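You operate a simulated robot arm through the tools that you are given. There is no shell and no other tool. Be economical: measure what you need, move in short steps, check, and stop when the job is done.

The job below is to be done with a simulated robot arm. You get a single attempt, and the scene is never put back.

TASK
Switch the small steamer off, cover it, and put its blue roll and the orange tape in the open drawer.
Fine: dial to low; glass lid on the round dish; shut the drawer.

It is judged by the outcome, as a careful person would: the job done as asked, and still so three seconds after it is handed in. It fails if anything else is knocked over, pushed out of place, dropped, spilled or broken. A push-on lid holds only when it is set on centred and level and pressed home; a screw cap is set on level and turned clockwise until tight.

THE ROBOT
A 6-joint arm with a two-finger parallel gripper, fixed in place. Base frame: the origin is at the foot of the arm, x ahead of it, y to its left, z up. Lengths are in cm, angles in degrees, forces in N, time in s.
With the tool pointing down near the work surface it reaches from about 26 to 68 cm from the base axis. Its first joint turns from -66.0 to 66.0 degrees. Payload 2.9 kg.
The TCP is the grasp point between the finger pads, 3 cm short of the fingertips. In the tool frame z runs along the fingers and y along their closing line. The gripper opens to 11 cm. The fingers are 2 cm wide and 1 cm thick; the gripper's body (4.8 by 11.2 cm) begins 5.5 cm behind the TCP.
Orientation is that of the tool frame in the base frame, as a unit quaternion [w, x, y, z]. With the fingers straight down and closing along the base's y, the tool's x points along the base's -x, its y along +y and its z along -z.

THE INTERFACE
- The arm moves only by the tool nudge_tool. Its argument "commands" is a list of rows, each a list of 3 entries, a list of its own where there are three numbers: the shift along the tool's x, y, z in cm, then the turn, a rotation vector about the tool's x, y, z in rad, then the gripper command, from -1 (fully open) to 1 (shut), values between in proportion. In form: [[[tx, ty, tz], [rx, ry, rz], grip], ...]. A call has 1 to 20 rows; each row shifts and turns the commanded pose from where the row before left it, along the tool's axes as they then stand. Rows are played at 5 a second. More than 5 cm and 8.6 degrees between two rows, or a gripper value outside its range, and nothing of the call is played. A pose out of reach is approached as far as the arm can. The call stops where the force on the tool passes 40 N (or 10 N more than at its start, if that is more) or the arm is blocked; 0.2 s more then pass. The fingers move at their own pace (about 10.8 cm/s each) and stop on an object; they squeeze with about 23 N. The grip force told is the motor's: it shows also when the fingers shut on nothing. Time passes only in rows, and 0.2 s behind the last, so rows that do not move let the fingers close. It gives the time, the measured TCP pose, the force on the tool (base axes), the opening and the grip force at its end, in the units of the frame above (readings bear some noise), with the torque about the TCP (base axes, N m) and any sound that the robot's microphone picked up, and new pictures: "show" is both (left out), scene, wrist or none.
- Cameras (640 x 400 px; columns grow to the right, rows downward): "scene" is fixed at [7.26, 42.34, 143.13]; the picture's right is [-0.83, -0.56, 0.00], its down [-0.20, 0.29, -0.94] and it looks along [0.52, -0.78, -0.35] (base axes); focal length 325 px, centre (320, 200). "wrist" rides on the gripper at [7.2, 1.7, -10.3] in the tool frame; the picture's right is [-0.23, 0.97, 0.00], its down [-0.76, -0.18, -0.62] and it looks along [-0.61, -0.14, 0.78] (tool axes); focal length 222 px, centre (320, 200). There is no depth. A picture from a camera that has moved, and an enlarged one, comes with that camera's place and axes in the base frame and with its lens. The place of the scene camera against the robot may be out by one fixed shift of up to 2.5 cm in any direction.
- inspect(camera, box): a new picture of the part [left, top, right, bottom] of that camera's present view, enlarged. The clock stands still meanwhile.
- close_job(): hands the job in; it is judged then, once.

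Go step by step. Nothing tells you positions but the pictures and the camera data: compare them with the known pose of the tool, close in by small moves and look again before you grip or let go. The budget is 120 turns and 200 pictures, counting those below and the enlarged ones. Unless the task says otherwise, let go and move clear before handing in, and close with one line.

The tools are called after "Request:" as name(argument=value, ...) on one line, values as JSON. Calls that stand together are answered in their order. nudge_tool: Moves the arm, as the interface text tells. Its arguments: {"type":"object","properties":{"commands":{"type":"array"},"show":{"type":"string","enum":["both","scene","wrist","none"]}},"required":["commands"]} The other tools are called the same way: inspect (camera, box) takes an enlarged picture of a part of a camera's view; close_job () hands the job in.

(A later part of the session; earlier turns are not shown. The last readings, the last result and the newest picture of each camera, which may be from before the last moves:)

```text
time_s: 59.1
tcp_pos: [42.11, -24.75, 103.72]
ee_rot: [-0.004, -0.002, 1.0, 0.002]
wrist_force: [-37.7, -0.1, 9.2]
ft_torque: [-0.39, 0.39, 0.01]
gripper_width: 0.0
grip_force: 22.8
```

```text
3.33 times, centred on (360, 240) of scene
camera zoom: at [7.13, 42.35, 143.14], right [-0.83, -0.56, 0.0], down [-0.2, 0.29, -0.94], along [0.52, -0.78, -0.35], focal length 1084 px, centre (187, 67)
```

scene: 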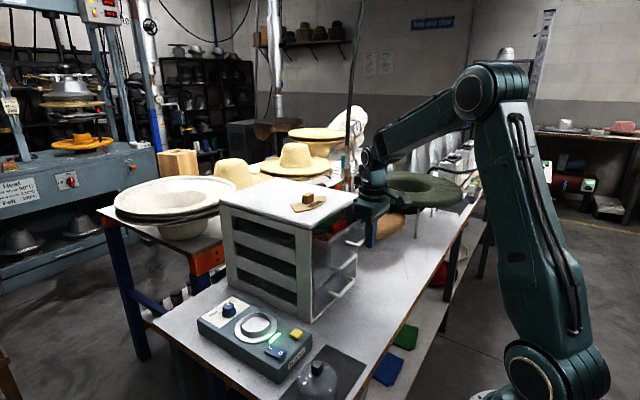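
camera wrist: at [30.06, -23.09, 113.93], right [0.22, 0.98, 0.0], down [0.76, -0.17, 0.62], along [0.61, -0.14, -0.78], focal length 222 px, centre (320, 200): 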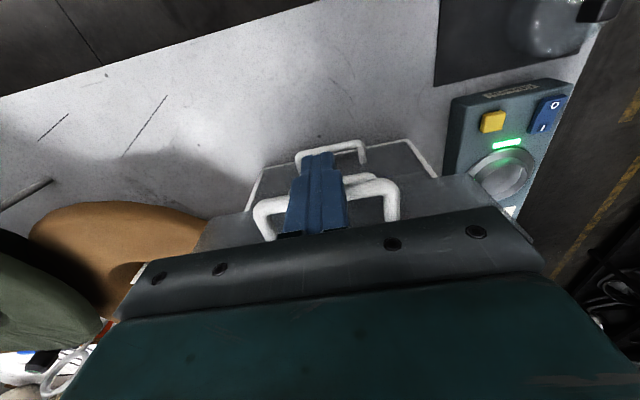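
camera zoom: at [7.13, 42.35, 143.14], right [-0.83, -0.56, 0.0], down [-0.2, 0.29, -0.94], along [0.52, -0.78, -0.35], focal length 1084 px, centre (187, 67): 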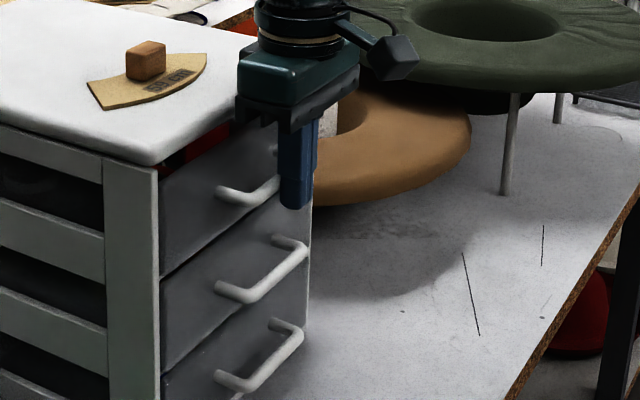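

The drawer has hit its stop flush with the others. I'll back away, rise, and move over the glass lid.

Request:
nudge_tool(commands=[[[2, 0, 0], [0, 0, 0], 1], [[4, 0, 0], [0, 0, 0], 1], [[3, 0, -3], [0, 0, 0], 1], [[0, 3, -3], [0, 0, 0], 0], [[0, 4.5, 0], [0, 0, 0], 0], [[0, 4.5, 0], [0, 0, 0], 0], [[0, 4.5, 0], [0, 0, 0], 0], [[0, 4.5, 0], [0, 0, 0], 0], [[0, 4.5, 0], [0, 0, 0], 0], [[0, 0, 0], [0, 0, 0], 0]], show="both")

Request:
inspect(camera="wrist", box=[220, 60, 420, 220])

Request:
inspect(camera="scene", box=[180, 260, 380, 400])

```text
time_s: 61.3
tcp_pos: [33.5, 0.78, 109.6]
ee_rot: [-0.001, -0.003, 1.0, 0.0]
wrist_force: [0.3, 0.4, 0.6]
ft_torque: [-0.03, -0.01, -0.01]
gripper_width: 5.5
grip_force: 0.0
camera wrist: at [26.22, 2.48, 119.9], right [0.22, 0.98, 0.0], down [0.76, -0.17, 0.62], along [0.61, -0.14, -0.78], focal length 222 px, centre (320, 200)
```

scene: 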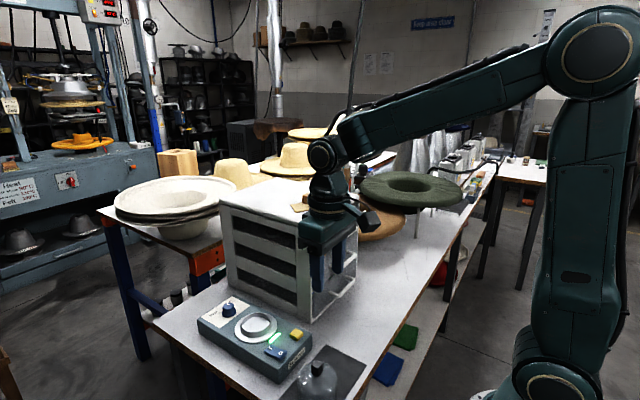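
wrist: 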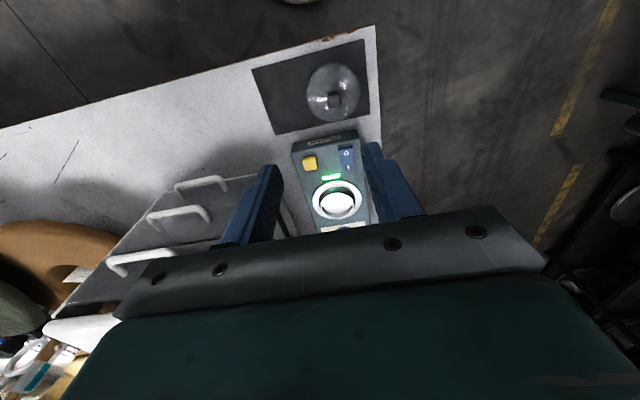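

```text
2.50 times, centred on (320, 140) of wrist
camera zoom: at [26.22, 2.48, 119.9], right [0.22, 0.98, 0.0], down [0.76, -0.17, 0.62], along [0.61, -0.14, -0.78], focal length 555 px, centre (320, 350)
```

zoom: 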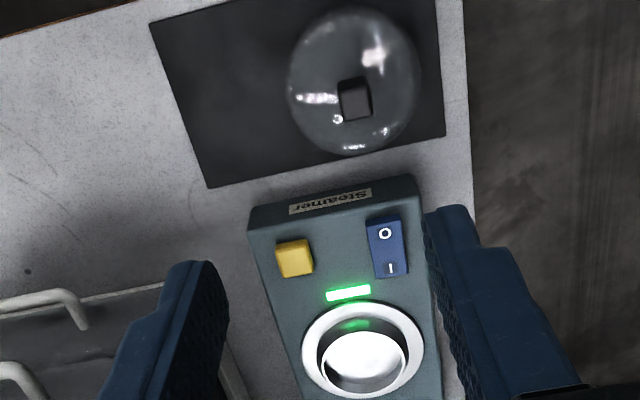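

```text
2.86 times, centred on (280, 330) of scene
camera zoom: at [7.25, 42.34, 143.13], right [-0.83, -0.56, 0.0], down [-0.2, 0.29, -0.94], along [0.52, -0.78, -0.35], focal length 929 px, centre (434, -171)
```

zoom: 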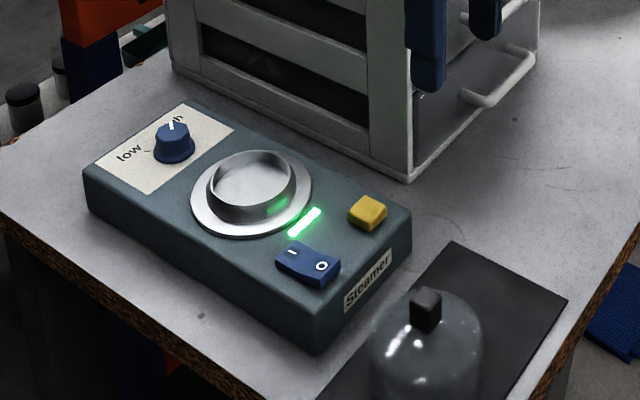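

The lid knob's top is at (34.5,2.4,88.5), about 1.7 cm square. I'll move above it and look close.

Request:
nudge_tool(commands=[[[-1, 1.6, 4], [0, 0, 0], 0.2], [[0, 0, 4], [0, 0, 0], 0.3], [[0, 0, 4], [0, 0, 0], 0.3], [[0, 0, 0], [0, 0, 0], 0.3]], show="wrist")

Request:
inspect(camera="wrist", box=[240, 80, 400, 220])

Request:
inspect(camera="scene", box=[240, 290, 380, 400])

```text
time_s: 62.3
tcp_pos: [34.25, 2.16, 97.46]
ee_rot: [-0.001, -0.002, 1.0, 0.0]
wrist_force: [0.6, 0.4, -0.4]
ft_torque: [-0.01, 0.0, 0.01]
gripper_width: 3.85
grip_force: 0.1
camera wrist: at [27.03, 3.92, 107.71], right [0.22, 0.98, 0.0], down [0.76, -0.17, 0.62], along [0.61, -0.14, -0.78], focal length 222 px, centre (320, 200)
```

wrist: 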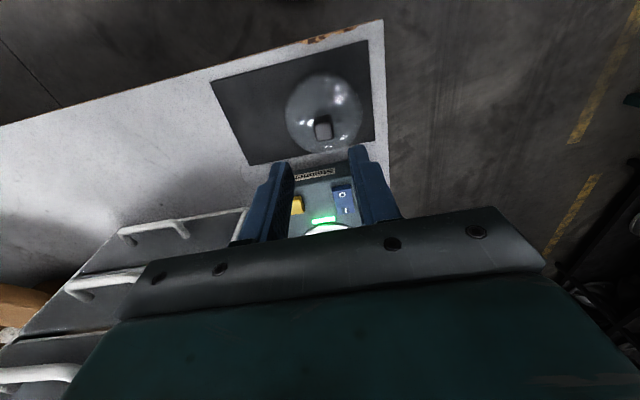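

```text
2.86 times, centred on (320, 150) of wrist
camera zoom: at [27.03, 3.92, 107.71], right [0.22, 0.98, 0.0], down [0.76, -0.17, 0.62], along [0.61, -0.14, -0.78], focal length 635 px, centre (320, 343)
```

zoom: 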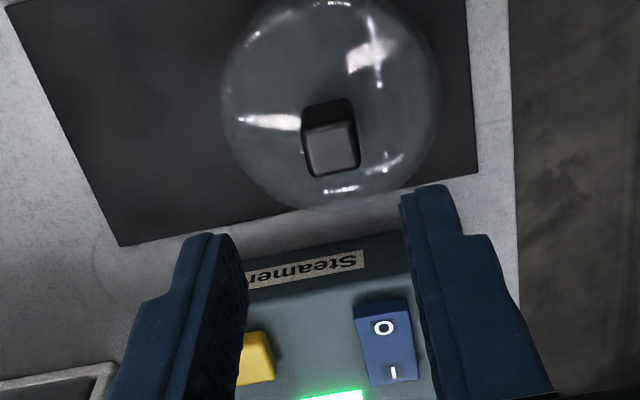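

```text
3.64 times, centred on (310, 345) of scene
camera zoom: at [7.26, 42.34, 143.13], right [-0.83, -0.56, 0.0], down [-0.2, 0.29, -0.94], along [0.52, -0.78, -0.35], focal length 1182 px, centre (356, -327)
```

zoom: 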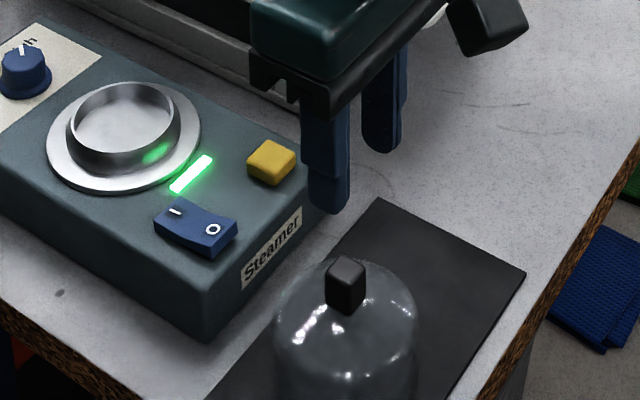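

The knob is aligned with the base axes at (34.6,2.6). I'll descend around it to z 90.2 and check.

Request:
nudge_tool(commands=[[[-0.35, 0.4, 3], [0, 0, 0], 0.3], [[0, 0, 2.5], [0, 0, 0], 0.3], [[0, 0, 1.2], [0, 0, 0], 0.3], [[0, 0, 0.5], [0, 0, 0], 0.3], [[0, 0, 0], [0, 0, 0], 0.3]], show="none")

Request:
inspect(camera="scene", box=[260, 310, 380, 400])

Request:
inspect(camera="wrist", box=[240, 80, 400, 220])

```text
time_s: 63.5
tcp_pos: [34.76, 2.63, 90.34]
ee_rot: [-0.001, -0.003, 1.0, 0.0]
wrist_force: [0.3, -0.3, 0.4]
ft_torque: [0.0, 0.0, -0.03]
gripper_width: 3.82
grip_force: 0.1
```

```text
4.44 times, centred on (320, 355) of scene
camera zoom: at [7.26, 42.34, 143.13], right [-0.83, -0.56, 0.0], down [-0.2, 0.29, -0.94], along [0.52, -0.78, -0.35], focal length 1445 px, centre (320, -489)
```

zoom: 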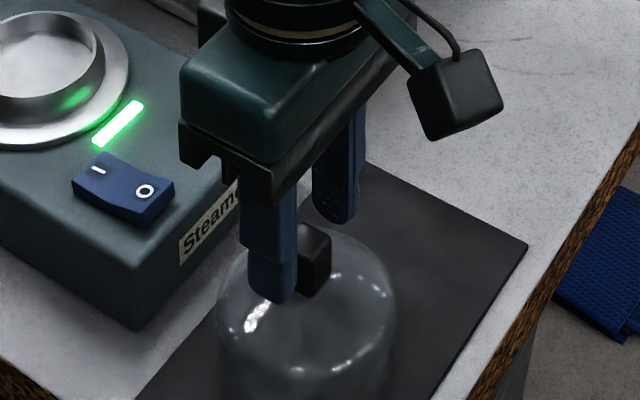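

```text
2.86 times, centred on (320, 150) of wrist
camera zoom: at [27.52, 4.35, 100.62], right [0.22, 0.98, 0.0], down [0.76, -0.17, 0.62], along [0.61, -0.14, -0.78], focal length 635 px, centre (320, 343)
```

zoom: 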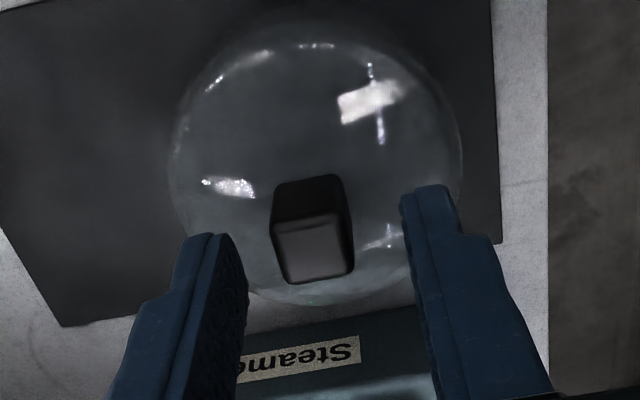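

Good alignment. I'll shift 0.3 cm back, lower slightly, close on the knob and lift a little.

Request:
nudge_tool(commands=[[[0.3, 0, 0.2], [0, 0, 0], 0.3], [[0, 0, 0], [0, 0, 0], 0.6], [[0, 0, 0], [0, 0, 0], 1], [[0, 0, 0], [0, 0, 0], 1], [[0, 0, -1], [0, 0, 0], 1], [[0, 0, -2], [0, 0, 0], 1], [[0, 0, -3], [0, 0, 0], 1], [[0, 0, 0], [0, 0, 0], 1]], show="wrist")

Request:
inspect(camera="scene", box=[240, 280, 380, 400])

```text
time_s: 65.3
tcp_pos: [34.35, 2.7, 96.29]
ee_rot: [-0.001, -0.002, 1.0, 0.0]
wrist_force: [0.1, -0.6, -0.1]
ft_torque: [-0.01, -0.01, 0.01]
gripper_width: 1.72
grip_force: 23.0
camera wrist: at [27.09, 4.46, 106.52], right [0.22, 0.98, 0.0], down [0.76, -0.17, 0.62], along [0.61, -0.14, -0.78], focal length 222 px, centre (320, 200)
```

wrist: 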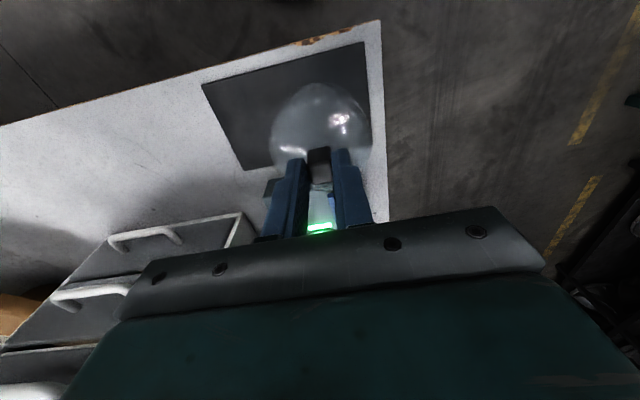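

```text
3.33 times, centred on (310, 340) of scene
camera zoom: at [7.26, 42.34, 143.13], right [-0.83, -0.56, 0.0], down [-0.2, 0.29, -0.94], along [0.52, -0.78, -0.35], focal length 1084 px, centre (353, -267)
```

zoom: 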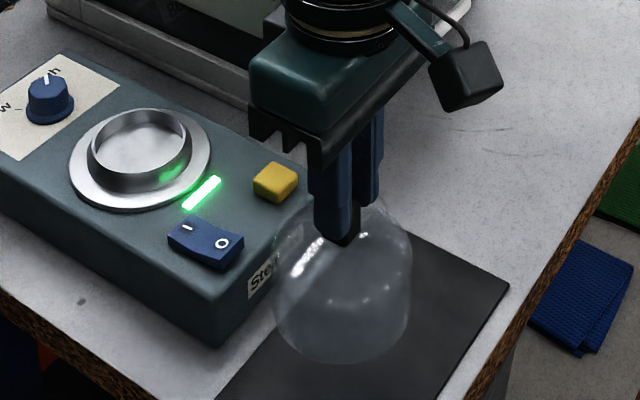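

The lid is held level. I'll carry it high over the steamer, slightly past the dish, so the wrist camera looks straight down on the dish for precise centring.

Request:
nudge_tool(commands=[[[0, 0, -4], [0, 0, 0], 1], [[0, 0, -4], [0, 0, 0], 1], [[-4, -0.5, 0], [0, 0, 0], 1], [[-4, -0.5, 0], [0, 0, 0], 1], [[-4, -0.5, 0], [0, 0, 0], 1], [[-4, -0.5, 0], [0, 0, 0], 1], [[-4, -0.5, 0], [0, 0, 0], 1], [[-4, -0.5, 0], [0, 0, 0], 1], [[-2, 0, 0], [0, 0, 0], 1], [[0, 0, 0], [0, 0, 0], 1]], show="both")

Request:
inspect(camera="wrist", box=[230, 0, 410, 130])

Request:
inspect(camera="wrist", box=[260, 70, 380, 220])

```text
time_s: 67.5
tcp_pos: [60.41, 0.03, 104.34]
ee_rot: [-0.001, -0.003, 1.0, 0.0]
wrist_force: [1.1, -0.7, -0.2]
ft_torque: [-0.04, -0.01, -0.02]
gripper_width: 1.72
grip_force: 22.4
camera wrist: at [53.22, 1.6, 114.59], right [0.22, 0.98, 0.0], down [0.76, -0.17, 0.62], along [0.61, -0.14, -0.78], focal length 222 px, centre (320, 200)
```

scene: 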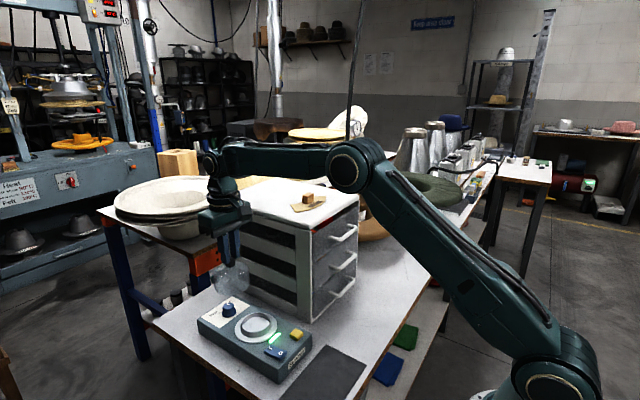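
wrist: 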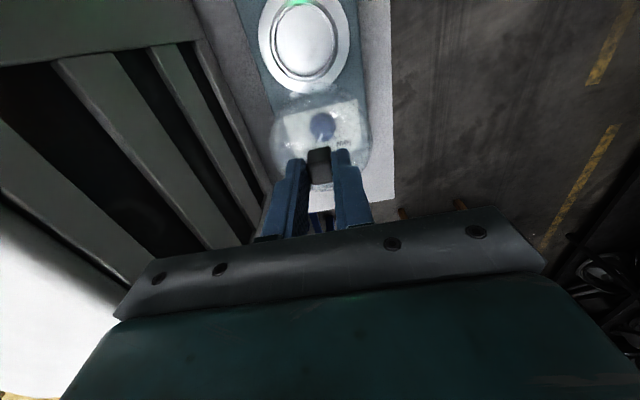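

```text
3.08 times, centred on (320, 65) of wrist
camera zoom: at [53.22, 1.6, 114.59], right [0.22, 0.98, 0.0], down [0.76, -0.17, 0.62], along [0.61, -0.14, -0.78], focal length 684 px, centre (320, 615)
```

zoom: 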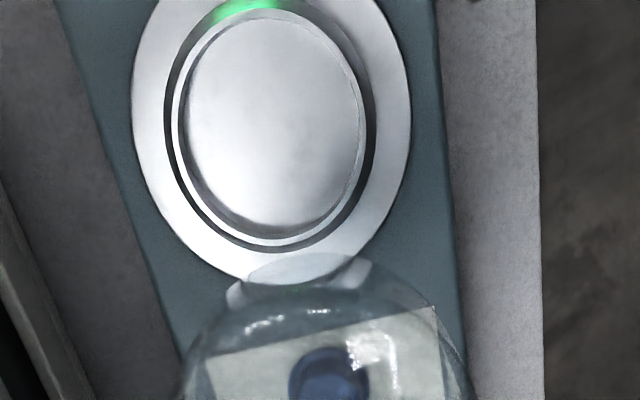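

```text
2.67 times, centred on (320, 145) of wrist
camera zoom: at [53.22, 1.6, 114.59], right [0.22, 0.98, 0.0], down [0.76, -0.17, 0.62], along [0.61, -0.14, -0.78], focal length 592 px, centre (320, 347)
```

zoom: 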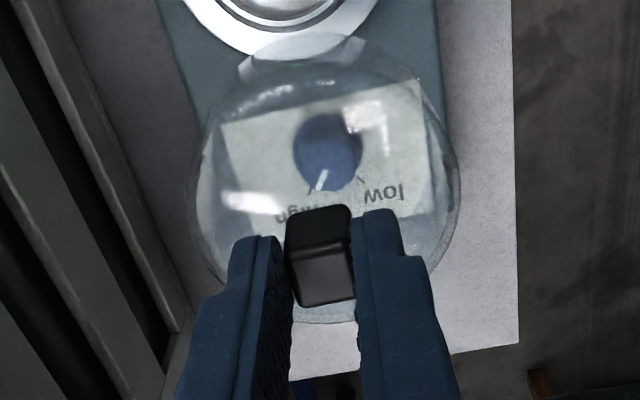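

The dish cup's centre is 6.05 cm back and 0.3 cm to -y from the tool. I'll move there, descend to 99 and check.

Request:
nudge_tool(commands=[[[3, -0.15, 0], [0, 0, 0], 1], [[3.05, -0.15, 0], [0, 0, 0], 1], [[0, 0, 3], [0, 0, 0], 1], [[0, 0, 2.3], [0, 0, 0], 1], [[0, 0, 0], [0, 0, 0], 1]], show="wrist")

Request:
inspect(camera="scene", box=[190, 230, 330, 360])

Request:
inspect(camera="wrist", box=[240, 60, 400, 200])

```text
time_s: 68.7
tcp_pos: [54.5, -0.6, 99.01]
ee_rot: [-0.001, -0.002, 1.0, 0.0]
wrist_force: [0.0, -0.6, -1.3]
ft_torque: [-0.02, -0.04, -0.02]
gripper_width: 1.72
grip_force: 23.1
camera wrist: at [47.16, 1.08, 109.33], right [0.22, 0.98, 0.0], down [0.76, -0.17, 0.62], along [0.61, -0.14, -0.78], focal length 222 px, centre (320, 200)
```

wrist: 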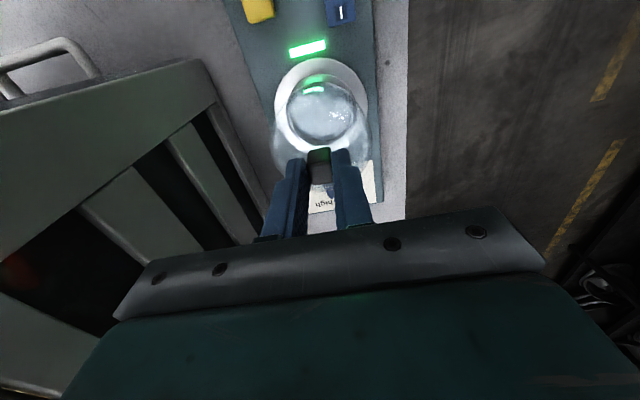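

```text
3.08 times, centred on (260, 295) of scene
camera zoom: at [7.26, 42.34, 143.13], right [-0.83, -0.56, 0.0], down [-0.2, 0.29, -0.94], along [0.52, -0.78, -0.35], focal length 1000 px, centre (505, -92)
```

zoom: 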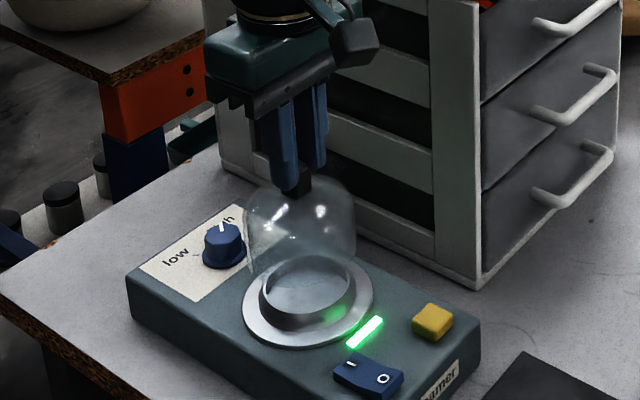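

```text
2.86 times, centred on (320, 130) of wrist
camera zoom: at [47.16, 1.08, 109.33], right [0.22, 0.98, 0.0], down [0.76, -0.17, 0.62], along [0.61, -0.14, -0.78], focal length 635 px, centre (320, 400)
```

zoom: 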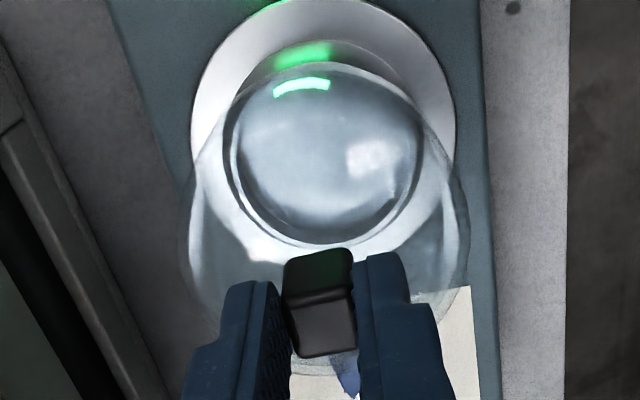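

Alignment looks good within about 1–2 mm. I'll correct +0.1 in y and descend further in steps.

Request:
nudge_tool(commands=[[[0, 0.1, 1], [0, 0, 0], 1], [[0, 0, 1], [0, 0, 0], 1], [[0, 0, 0.5], [0, 0, 0], 1], [[0, 0, 0], [0, 0, 0], 1]], show="none")

Request:
inspect(camera="scene", box=[200, 240, 320, 350])

Request:
inspect(camera="wrist", box=[240, 60, 400, 200])

```text
time_s: 69.7
tcp_pos: [54.52, -0.32, 96.46]
ee_rot: [0.0, -0.002, 1.0, 0.0]
wrist_force: [0.2, 0.7, -0.8]
ft_torque: [-0.01, 0.01, 0.01]
gripper_width: 1.72
grip_force: 22.4
```

```text
3.64 times, centred on (260, 295) of scene
camera zoom: at [7.26, 42.34, 143.13], right [-0.83, -0.56, 0.0], down [-0.2, 0.29, -0.94], along [0.52, -0.78, -0.35], focal length 1182 px, centre (538, -146)
```

zoom: 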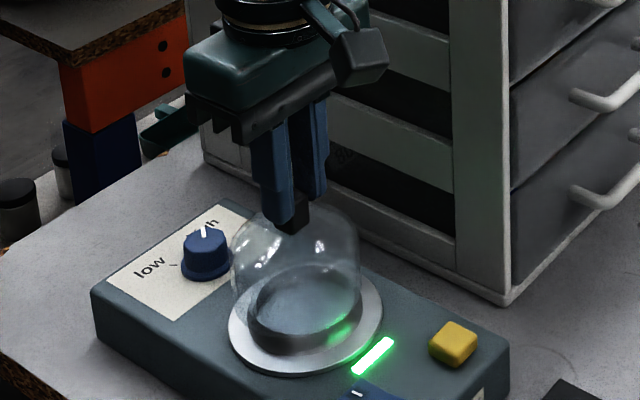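

```text
2.86 times, centred on (320, 130) of wrist
camera zoom: at [47.25, 1.28, 106.79], right [0.22, 0.98, 0.0], down [0.76, -0.17, 0.62], along [0.61, -0.14, -0.78], focal length 635 px, centre (320, 400)
```

zoom: 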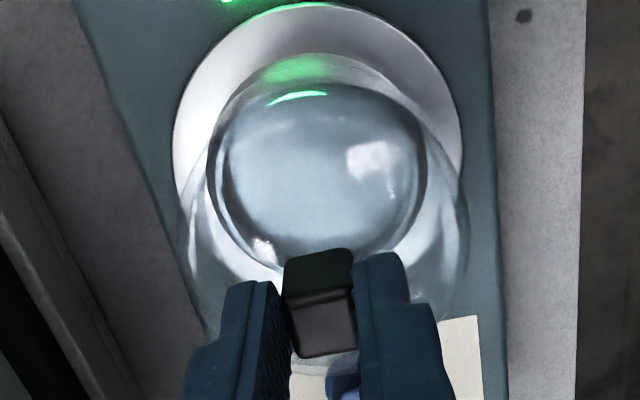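

The glass refracts, so I rely on the plate outline and the scene view. The lid should move about 0.2 cm back in x. I'll correct and look at higher zoom.

Request:
nudge_tool(commands=[[[0.2, 0, 0.3], [0, 0, 0], 1], [[0, 0, 0.2], [0, 0, 0], 1], [[0, 0, 0], [0, 0, 0], 1]], show="none")

Request:
inspect(camera="scene", box=[225, 285, 295, 350])

```text
time_s: 70.5
tcp_pos: [54.15, -0.41, 96.0]
ee_rot: [0.0, -0.003, 1.0, 0.001]
wrist_force: [0.4, 0.2, -1.2]
ft_torque: [-0.02, -0.03, -0.03]
gripper_width: 1.71
grip_force: 23.0
```

```text
6.15 times, centred on (260, 318) of scene
camera zoom: at [7.26, 42.34, 143.13], right [-0.83, -0.56, 0.0], down [-0.2, 0.29, -0.94], along [0.52, -0.78, -0.35], focal length 2001 px, centre (689, -523)
```

zoom: 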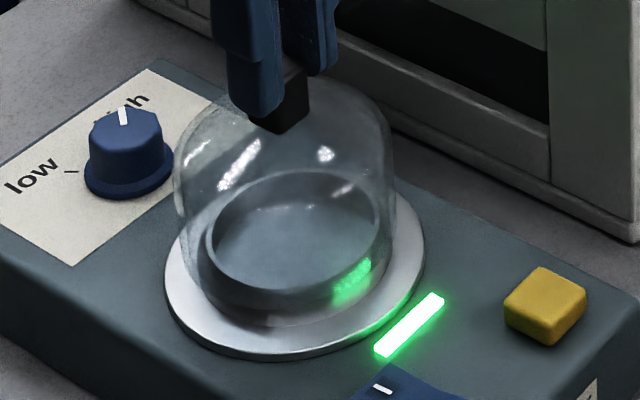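

The lid axis now lines up over the dish within a millimetre or so. I'll lower in small steps until contact.

Request:
nudge_tool(commands=[[[0, 0, 0.4], [0, 0, 0], 1], [[0, 0, 0.3], [0, 0, 0], 1], [[0, 0, 0.3], [0, 0, 0], 1], [[0, 0, 0], [0, 0, 0], 1]], show="none")

Request:
inspect(camera="scene", box=[225, 285, 295, 350])

```text
time_s: 71.5
tcp_pos: [54.14, -0.42, 95.07]
ee_rot: [-0.001, -0.003, 1.0, 0.0]
wrist_force: [-1.0, 0.4, -0.4]
ft_torque: [0.04, 0.13, -0.03]
gripper_width: 1.69
grip_force: 23.3
```

```text
6.15 times, centred on (260, 318) of scene
camera zoom: at [7.25, 42.34, 143.13], right [-0.83, -0.56, 0.0], down [-0.2, 0.29, -0.94], along [0.52, -0.78, -0.35], focal length 2001 px, centre (689, -523)
```

zoom: 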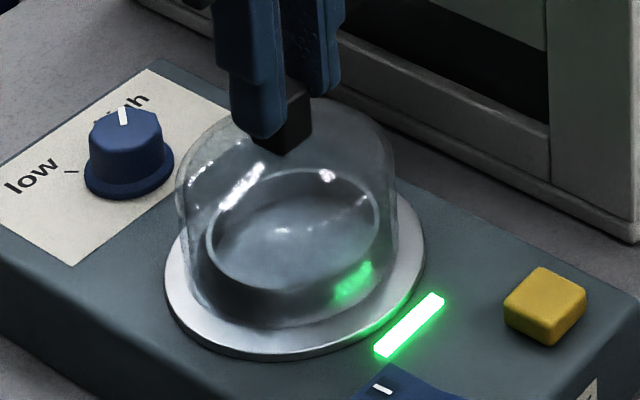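

A slight lateral contact suggests the lid is just over the cup, so I'll nudge 0.1 cm in -x and keep lowering.

Request:
nudge_tool(commands=[[[0.1, 0, 0], [0, 0, 0], 1], [[0, 0, 0.3], [0, 0, 0], 1], [[0, 0, 0.3], [0, 0, 0], 1], [[0, 0, 0], [0, 0, 0], 1]], show="none")

Request:
inspect(camera="scene", box=[225, 285, 295, 350])

```text
time_s: 72.5
tcp_pos: [54.18, -0.44, 94.6]
ee_rot: [0.0, -0.002, 1.0, -0.002]
wrist_force: [-5.2, -7.9, 21.9]
ft_torque: [-0.25, 0.09, 0.02]
gripper_width: 1.73
grip_force: 23.3
heard: snap
```

```text
6.15 times, centred on (260, 318) of scene
camera zoom: at [7.2, 42.32, 143.14], right [-0.83, -0.56, 0.0], down [-0.2, 0.29, -0.94], along [0.52, -0.78, -0.35], focal length 2001 px, centre (689, -523)
```

zoom: 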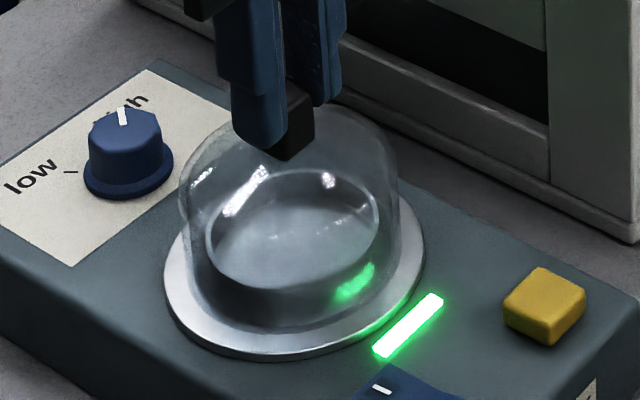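

I heard a snap, so the lid has clicked home. I'll press slightly more, then release and rise to inspect.

Request:
nudge_tool(commands=[[[0, 0, 0.15], [0, 0, 0], 1], [[0, 0, -0.3], [0, 0, 0], 1], [[0, 0, 0], [0, 0, 0], 0.6], [[0, 0, 0], [0, 0, 0], 0.4], [[0, 0, -2], [0, 0, 0], 0.4], [[0, 0, -4], [0, 0, 0], 0.4], [[0, 0, 0], [0, 0, 0], 0.4]], show="wrist")

Request:
inspect(camera="scene", box=[205, 275, 305, 360])

```text
time_s: 74.1
tcp_pos: [54.35, -0.24, 100.64]
ee_rot: [0.0, -0.003, 1.0, 0.0]
wrist_force: [-0.1, -0.3, 0.6]
ft_torque: [-0.04, 0.01, -0.02]
gripper_width: 3.3
grip_force: 0.0
camera wrist: at [47.09, 1.34, 110.81], right [0.22, 0.98, 0.0], down [0.76, -0.17, 0.62], along [0.61, -0.14, -0.78], focal length 222 px, centre (320, 200)
```

wrist: 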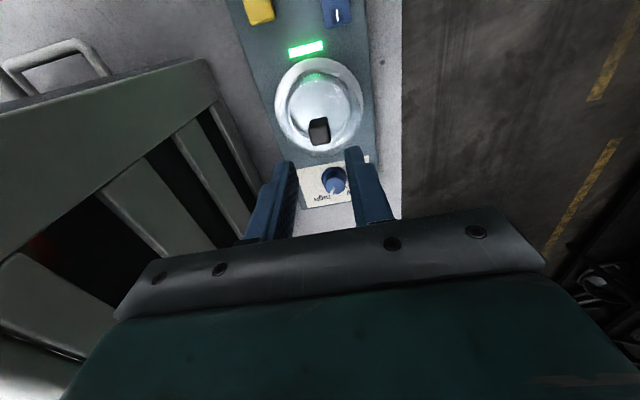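

```text
4.71 times, centred on (255, 318) of scene
camera zoom: at [7.25, 42.34, 143.13], right [-0.83, -0.56, 0.0], down [-0.2, 0.29, -0.94], along [0.52, -0.78, -0.35], focal length 1530 px, centre (626, -353)
```

zoom: 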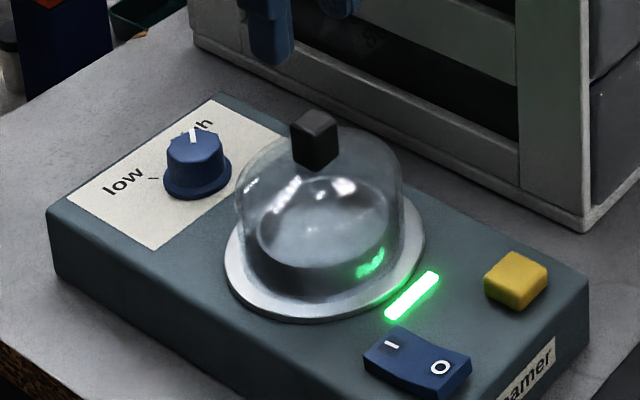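

The lid is on, centred and level. Next is the dial at about (63.2,-0.2), top z 87.5. It points to "high" (about -30° from +x), and "low" is about +30°. I'll go above it with the gripper pre-turned -30°.

Request:
nudge_tool(commands=[[[-3, 0, 0], [0, 0, 0], 0.2], [[-3, 0, 0], [0, 0, 0], 0.2], [[-2.8, 0, 1.5], [0, 0, 0], 0.2], [[0, 0, 1.5], [0, 0, 0], 0.2], [[0, 0, 0], [0, 0, 0], 0.2]], show="wrist")

Request:
inspect(camera="wrist", box=[250, 60, 410, 200])

Request:
inspect(camera="scene", box=[190, 250, 290, 340])

```text
time_s: 75.3
tcp_pos: [62.87, -0.27, 97.58]
ee_rot: [-0.001, -0.003, 1.0, -0.001]
wrist_force: [-0.2, 0.7, 0.5]
ft_torque: [-0.03, 0.02, -0.01]
gripper_width: 4.39
grip_force: 0.0
camera wrist: at [55.7, 1.41, 107.85], right [0.22, 0.98, 0.0], down [0.76, -0.17, 0.62], along [0.61, -0.14, -0.78], focal length 222 px, centre (320, 200)
```

wrist: 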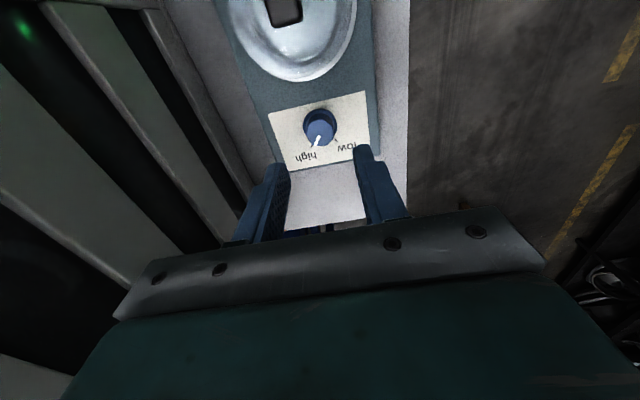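

```text
2.86 times, centred on (330, 130) of wrist
camera zoom: at [55.7, 1.41, 107.85], right [0.22, 0.98, 0.0], down [0.76, -0.17, 0.62], along [0.61, -0.14, -0.78], focal length 635 px, centre (291, 400)
```

zoom: 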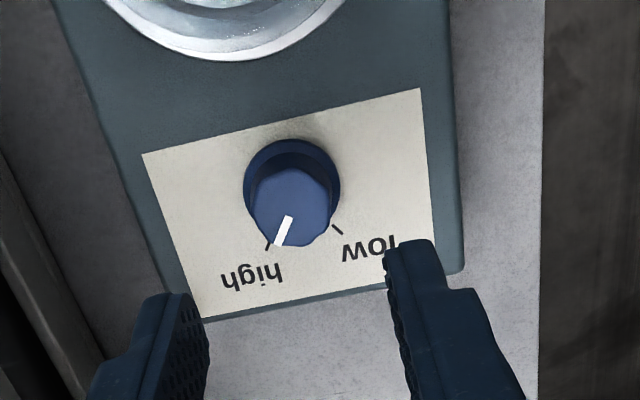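

```text
4.44 times, centred on (240, 295) of scene
camera zoom: at [7.26, 42.34, 143.13], right [-0.83, -0.56, 0.0], down [-0.2, 0.29, -0.94], along [0.52, -0.78, -0.35], focal length 1445 px, centre (676, -222)
```

zoom: 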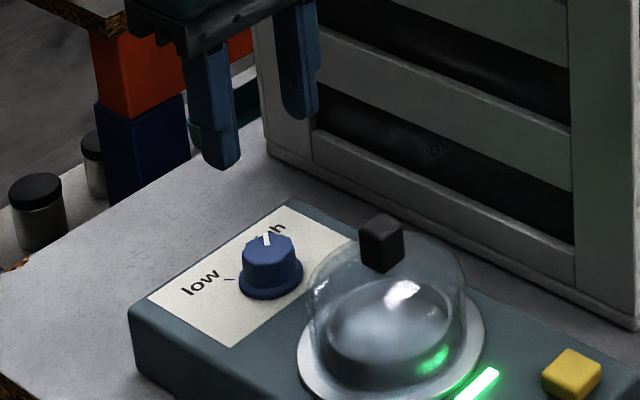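

The dial is at (63.65,-0.35). I'll shift, pre-turn -30°, descend and look before gripping.

Request:
nudge_tool(commands=[[[-0.78, -0.08, 0], [0, 0, 0], 0.2], [[0, 0, 1], [0, 0, 0.131], 0.2], [[0, 0, 1], [0, 0, 0.131], 0.2], [[0, 0, 1], [0, 0, 0.131], 0.2], [[0, 0, 1], [0, 0, 0.131], 0.2], [[0, 0, 2], [0, 0, 0], 0.2], [[0, 0, 0], [0, 0, 0], 0.2]], show="wrist")

Request:
inspect(camera="wrist", box=[240, 80, 400, 220])

Request:
inspect(camera="scene", box=[190, 250, 290, 340])

```text
time_s: 76.9
tcp_pos: [63.55, -0.4, 91.63]
ee_rot: [-0.001, 0.257, 0.966, -0.001]
wrist_force: [0.4, 0.8, -0.1]
ft_torque: [0.0, -0.01, -0.01]
gripper_width: 4.41
grip_force: 0.1
camera wrist: at [58.3, 4.72, 101.94], right [0.68, 0.73, 0.0], down [0.57, -0.53, 0.62], along [0.46, -0.42, -0.78], focal length 222 px, centre (320, 200)
```

wrist: 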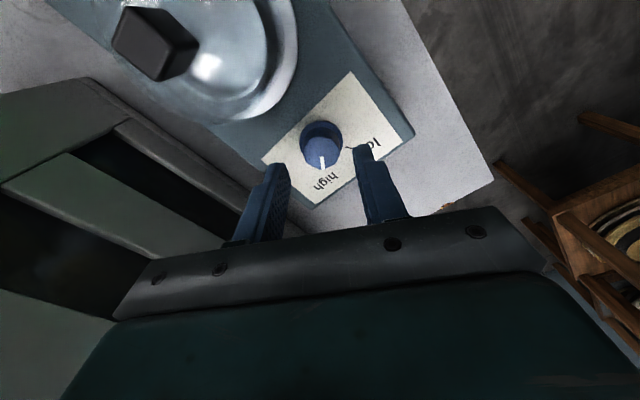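

```text
2.86 times, centred on (320, 150) of wrist
camera zoom: at [58.3, 4.72, 101.94], right [0.68, 0.73, 0.0], down [0.57, -0.53, 0.62], along [0.46, -0.42, -0.78], focal length 635 px, centre (320, 343)
```

zoom: 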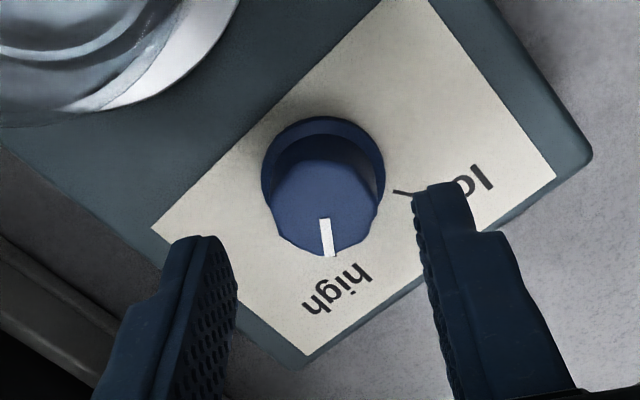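

```text
4.44 times, centred on (240, 295) of scene
camera zoom: at [7.26, 42.34, 143.13], right [-0.83, -0.56, 0.0], down [-0.2, 0.29, -0.94], along [0.52, -0.78, -0.35], focal length 1445 px, centre (676, -222)
```

zoom: 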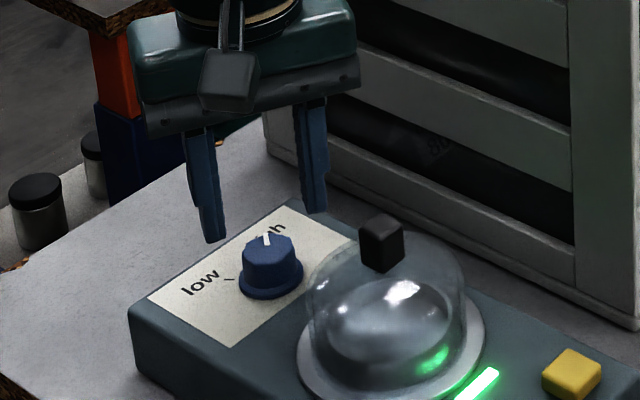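

The fingers straddle the dial, needing only a 0.17 cm correction. I'll descend and close, check, then turn.

Request:
nudge_tool(commands=[[[0, 0.17, 1.3], [0, 0, 0], 0.2], [[0, 0, 1.2], [0, 0, 0], 0.2], [[0, 0, 0], [0, 0, 0], 0.5], [[0, 0, 0], [0, 0, 0], 1], [[0, 0, 0], [0, 0, 0], 1]], show="wrist")

Request:
inspect(camera="scene", box=[190, 250, 290, 340])

```text
time_s: 78.1
tcp_pos: [63.76, -0.36, 89.03]
ee_rot: [-0.002, 0.257, 0.966, 0.0]
wrist_force: [-4.3, -4.6, 1.0]
ft_torque: [-0.09, 0.2, -0.04]
gripper_width: 2.81
grip_force: 44.7
camera wrist: at [58.35, 4.72, 99.37], right [0.68, 0.73, 0.0], down [0.57, -0.53, 0.62], along [0.45, -0.42, -0.78], focal length 222 px, centre (320, 200)
```

wrist: 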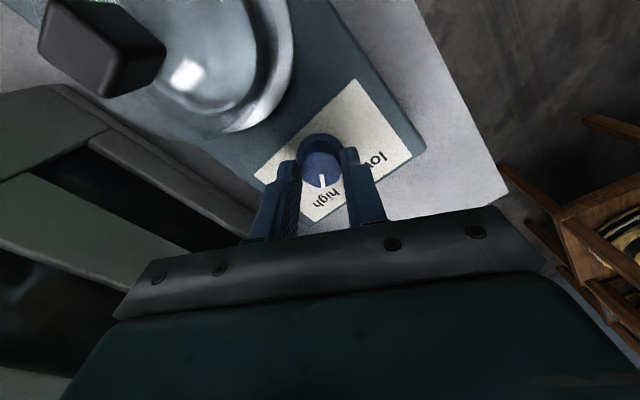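

```text
4.44 times, centred on (240, 295) of scene
camera zoom: at [7.24, 42.33, 143.14], right [-0.83, -0.56, 0.0], down [-0.2, 0.29, -0.94], along [0.52, -0.78, -0.35], focal length 1445 px, centre (676, -222)
```

zoom: 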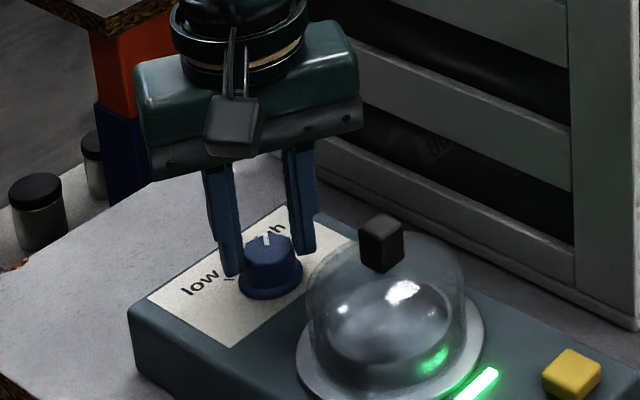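

Gripped at 2.8 cm. I'll turn counter-clockwise (seen from above) by about 60°.

Request:
nudge_tool(commands=[[[0, -0.1, 0], [0, 0, -0.131], 1], [[0, 0, 0], [0, 0, -0.131], 1], [[0, 0, 0], [0, 0, -0.131], 1], [[0, 0, 0], [0, 0, -0.131], 1], [[0, 0, 0], [0, 0, -0.131], 1], [[0, 0, 0], [0, 0, -0.131], 1], [[0, 0, 0], [0, 0, -0.131], 1], [[0, 0, 0], [0, 0, -0.131], 1], [[0, 0, 0], [0, 0, 0], 1]], show="wrist")

Request:
inspect(camera="wrist", box=[260, 90, 380, 220])

Request:
inspect(camera="scene", box=[190, 250, 290, 340])

```text
time_s: 80.1
tcp_pos: [63.78, -0.63, 89.05]
ee_rot: [0.0, -0.261, 0.965, -0.001]
wrist_force: [5.4, -24.5, 7.1]
ft_torque: [-0.59, -0.52, -0.06]
gripper_width: 2.81
grip_force: 45.0
camera wrist: at [56.63, -2.79, 99.35], right [-0.29, 0.96, 0.0], down [0.75, 0.23, 0.62], along [0.6, 0.18, -0.78], focal length 222 px, centre (320, 200)
```

wrist: 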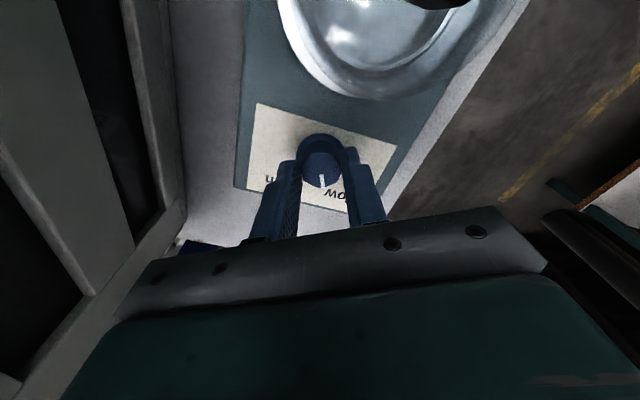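

```text
3.08 times, centred on (320, 155) of wrist
camera zoom: at [56.63, -2.79, 99.35], right [-0.29, 0.96, 0.0], down [0.75, 0.23, 0.62], along [0.6, 0.18, -0.78], focal length 684 px, centre (320, 338)
```

zoom: 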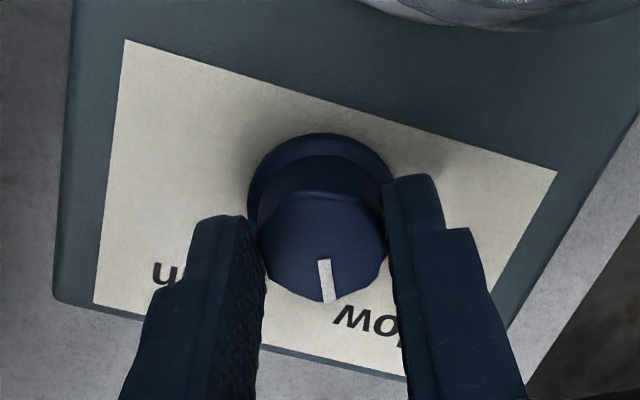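

```text
4.44 times, centred on (240, 295) of scene
camera zoom: at [7.25, 42.28, 143.15], right [-0.83, -0.56, 0.0], down [-0.2, 0.29, -0.94], along [0.52, -0.78, -0.35], focal length 1445 px, centre (676, -222)
```

zoom: 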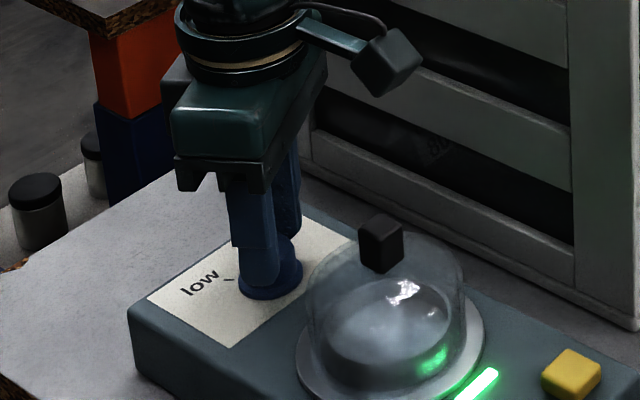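

The dial turned with the gripper. I'll open, rise and check the pointer against the low tick.

Request:
nudge_tool(commands=[[[0, 0, 0], [0, 0, 0], 0.5], [[0, 0, 0], [0, 0, 0], 0.2], [[0, 0, -2], [0, 0, 0], 0.2], [[0, 0, -4], [0, 0, 0], 0.2], [[0, 0, -4], [0, 0, 0], 0.2], [[0, 0, 0], [0, 0, 0], 0.2]], show="wrist")

Request:
inspect(camera="wrist", box=[250, 70, 390, 190])

Request:
inspect(camera="scene", box=[205, 285, 275, 345])

```text
time_s: 81.5
tcp_pos: [63.63, -0.27, 99.01]
ee_rot: [-0.001, -0.262, 0.965, -0.001]
wrist_force: [0.1, 0.3, 0.3]
ft_torque: [-0.03, 0.03, 0.03]
gripper_width: 4.39
grip_force: 0.0
camera wrist: at [56.64, -2.54, 109.43], right [-0.3, 0.95, 0.0], down [0.75, 0.23, 0.62], along [0.59, 0.18, -0.78], focal length 222 px, centre (320, 200)
```

wrist: 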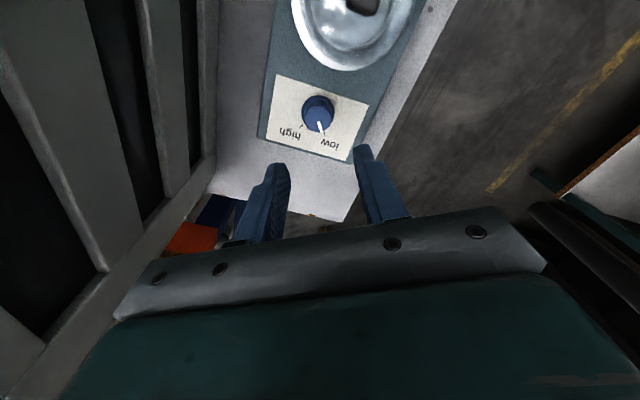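

```text
3.33 times, centred on (320, 130) of wrist
camera zoom: at [56.64, -2.54, 109.43], right [-0.3, 0.95, 0.0], down [0.75, 0.23, 0.62], along [0.59, 0.18, -0.78], focal length 740 px, centre (320, 433)
```

zoom: 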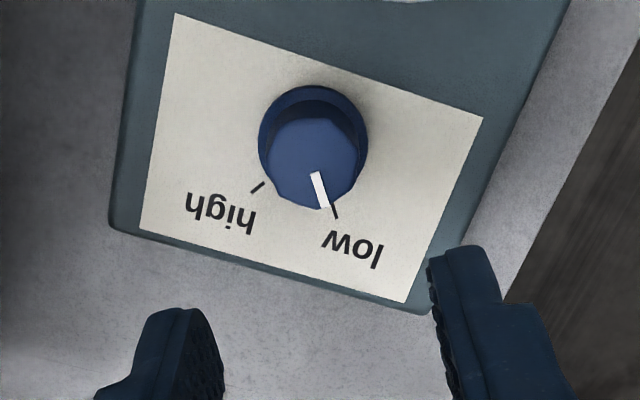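

```text
6.67 times, centred on (240, 315) of scene
camera zoom: at [7.25, 42.34, 143.13], right [-0.83, -0.56, 0.0], down [-0.2, 0.29, -0.94], along [0.52, -0.78, -0.35], focal length 2168 px, centre (853, -567)
```

zoom: 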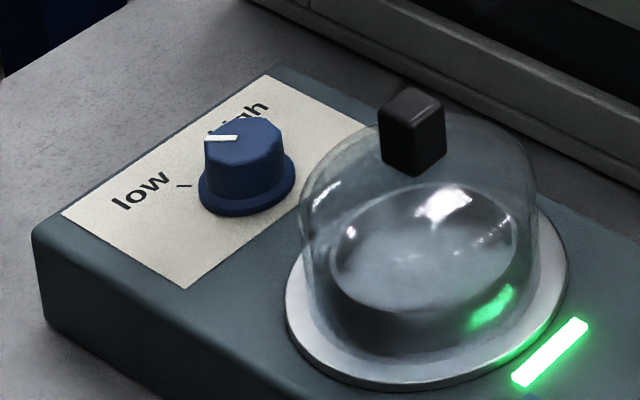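

The pointer is on the low tick. Now the rocker switch: its "O" end is at about (44.0,2.8,85.5). I'll straighten the tool, close the fingers and move above it.

Request:
nudge_tool(commands=[[[0, 0, -2], [0, 0, 0.131], 0.6], [[0, 0, 0], [0, 0, 0.131], 1], [[0, 0, 0], [0, 0, 0.131], 1], [[0, 0, 0], [0, 0, 0.133], 1], [[4, 0.6, 0], [0, 0, 0], 1], [[4, 0.6, 0], [0, 0, 0], 1], [[4, 0.6, 0], [0, 0, 0], 1], [[4, 0.6, 0], [0, 0, 0], 1], [[4, 0.7, 0], [0, 0, 0], 1], [[0, 0, 4], [0, 0, 0], 1], [[0, 0, 3], [0, 0, 0], 1], [[0, 0, 0], [0, 0, 0], 1]], show="wrist")

Request:
inspect(camera="wrist", box=[240, 100, 400, 240])

Request:
inspect(camera="scene", box=[215, 270, 335, 390])

```text
time_s: 84.1
tcp_pos: [43.53, 2.69, 94.0]
ee_rot: [-0.001, -0.002, 1.0, 0.0]
wrist_force: [1.0, 0.1, -0.9]
ft_torque: [0.01, 0.0, 0.02]
gripper_width: 0.0
grip_force: 23.1
camera wrist: at [36.36, 4.3, 104.33], right [0.22, 0.97, 0.0], down [0.76, -0.17, 0.62], along [0.61, -0.14, -0.78], focal length 222 px, centre (320, 200)
```

wrist: 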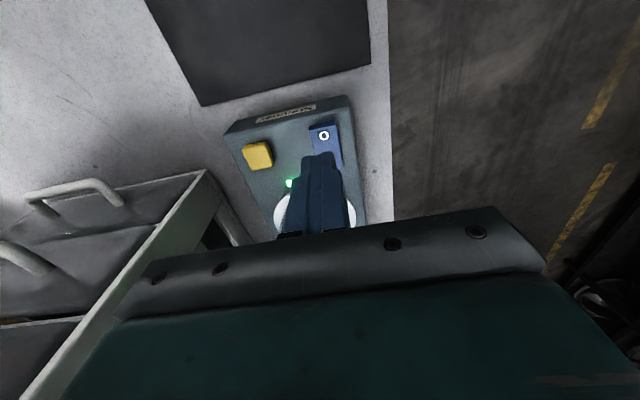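

```text
2.86 times, centred on (320, 170) of wrist
camera zoom: at [36.36, 4.3, 104.33], right [0.22, 0.97, 0.0], down [0.76, -0.17, 0.62], along [0.61, -0.14, -0.78], focal length 635 px, centre (320, 286)
```

zoom: 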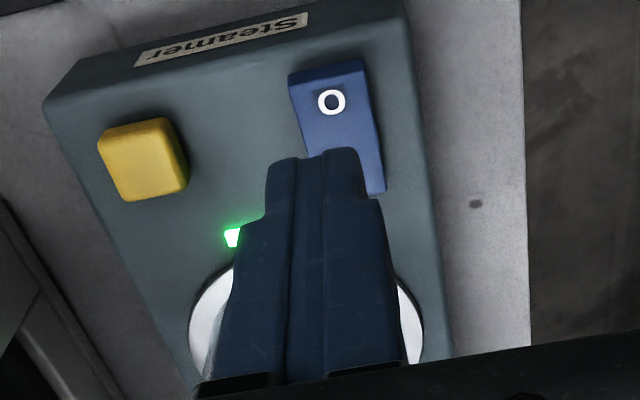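

```text
3.33 times, centred on (275, 330) of scene
camera zoom: at [7.25, 42.34, 143.13], right [-0.83, -0.56, 0.0], down [-0.2, 0.29, -0.94], along [0.52, -0.78, -0.35], focal length 1084 px, centre (470, -233)
```

zoom: 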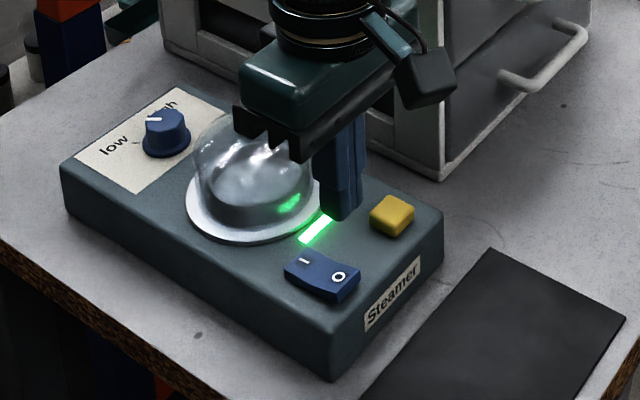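

The "O" mark is at (43.95,3.0). I'll go to (43.45,3.0) and press down gently.

Request:
nudge_tool(commands=[[[0.1, 0.3, 0], [0, 0, 0], 1], [[0, 0, 3], [0, 0, 0], 1], [[0, 0, 1], [0, 0, 0], 1], [[0, 0, 0.5], [0, 0, 0], 1], [[0, 0, 0], [0, 0, 0], 1]], show="none")

Request:
inspect(camera="scene", box=[235, 310, 315, 380])

Request:
inspect(camera="wrist", box=[240, 100, 400, 240])

```text
time_s: 85.3
tcp_pos: [43.61, 2.94, 89.46]
ee_rot: [-0.001, -0.001, 1.0, 0.001]
wrist_force: [0.8, 0.6, -0.2]
ft_torque: [0.03, -0.03, -0.02]
gripper_width: 0.0
grip_force: 23.0
```

```text
5.71 times, centred on (275, 345) of scene
camera zoom: at [7.26, 42.34, 143.13], right [-0.83, -0.56, 0.0], down [-0.2, 0.29, -0.94], along [0.52, -0.78, -0.35], focal length 1858 px, centre (577, -629)
```

zoom: 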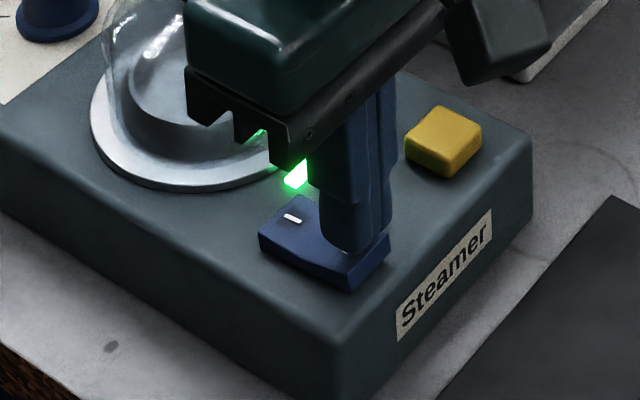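

```text
2.86 times, centred on (320, 170) of wrist
camera zoom: at [36.34, 4.64, 99.84], right [0.22, 0.97, 0.0], down [0.76, -0.17, 0.62], along [0.61, -0.14, -0.78], focal length 635 px, centre (320, 286)
```

zoom: 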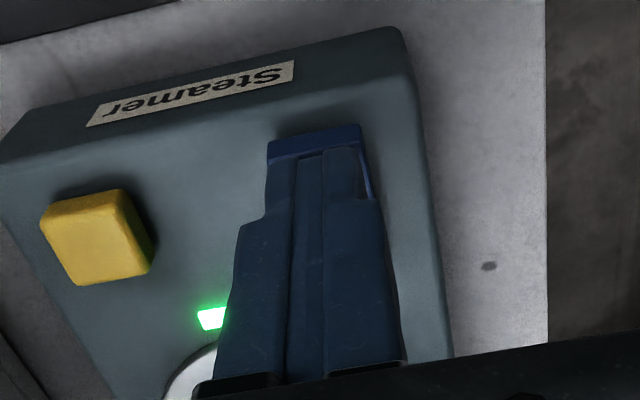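

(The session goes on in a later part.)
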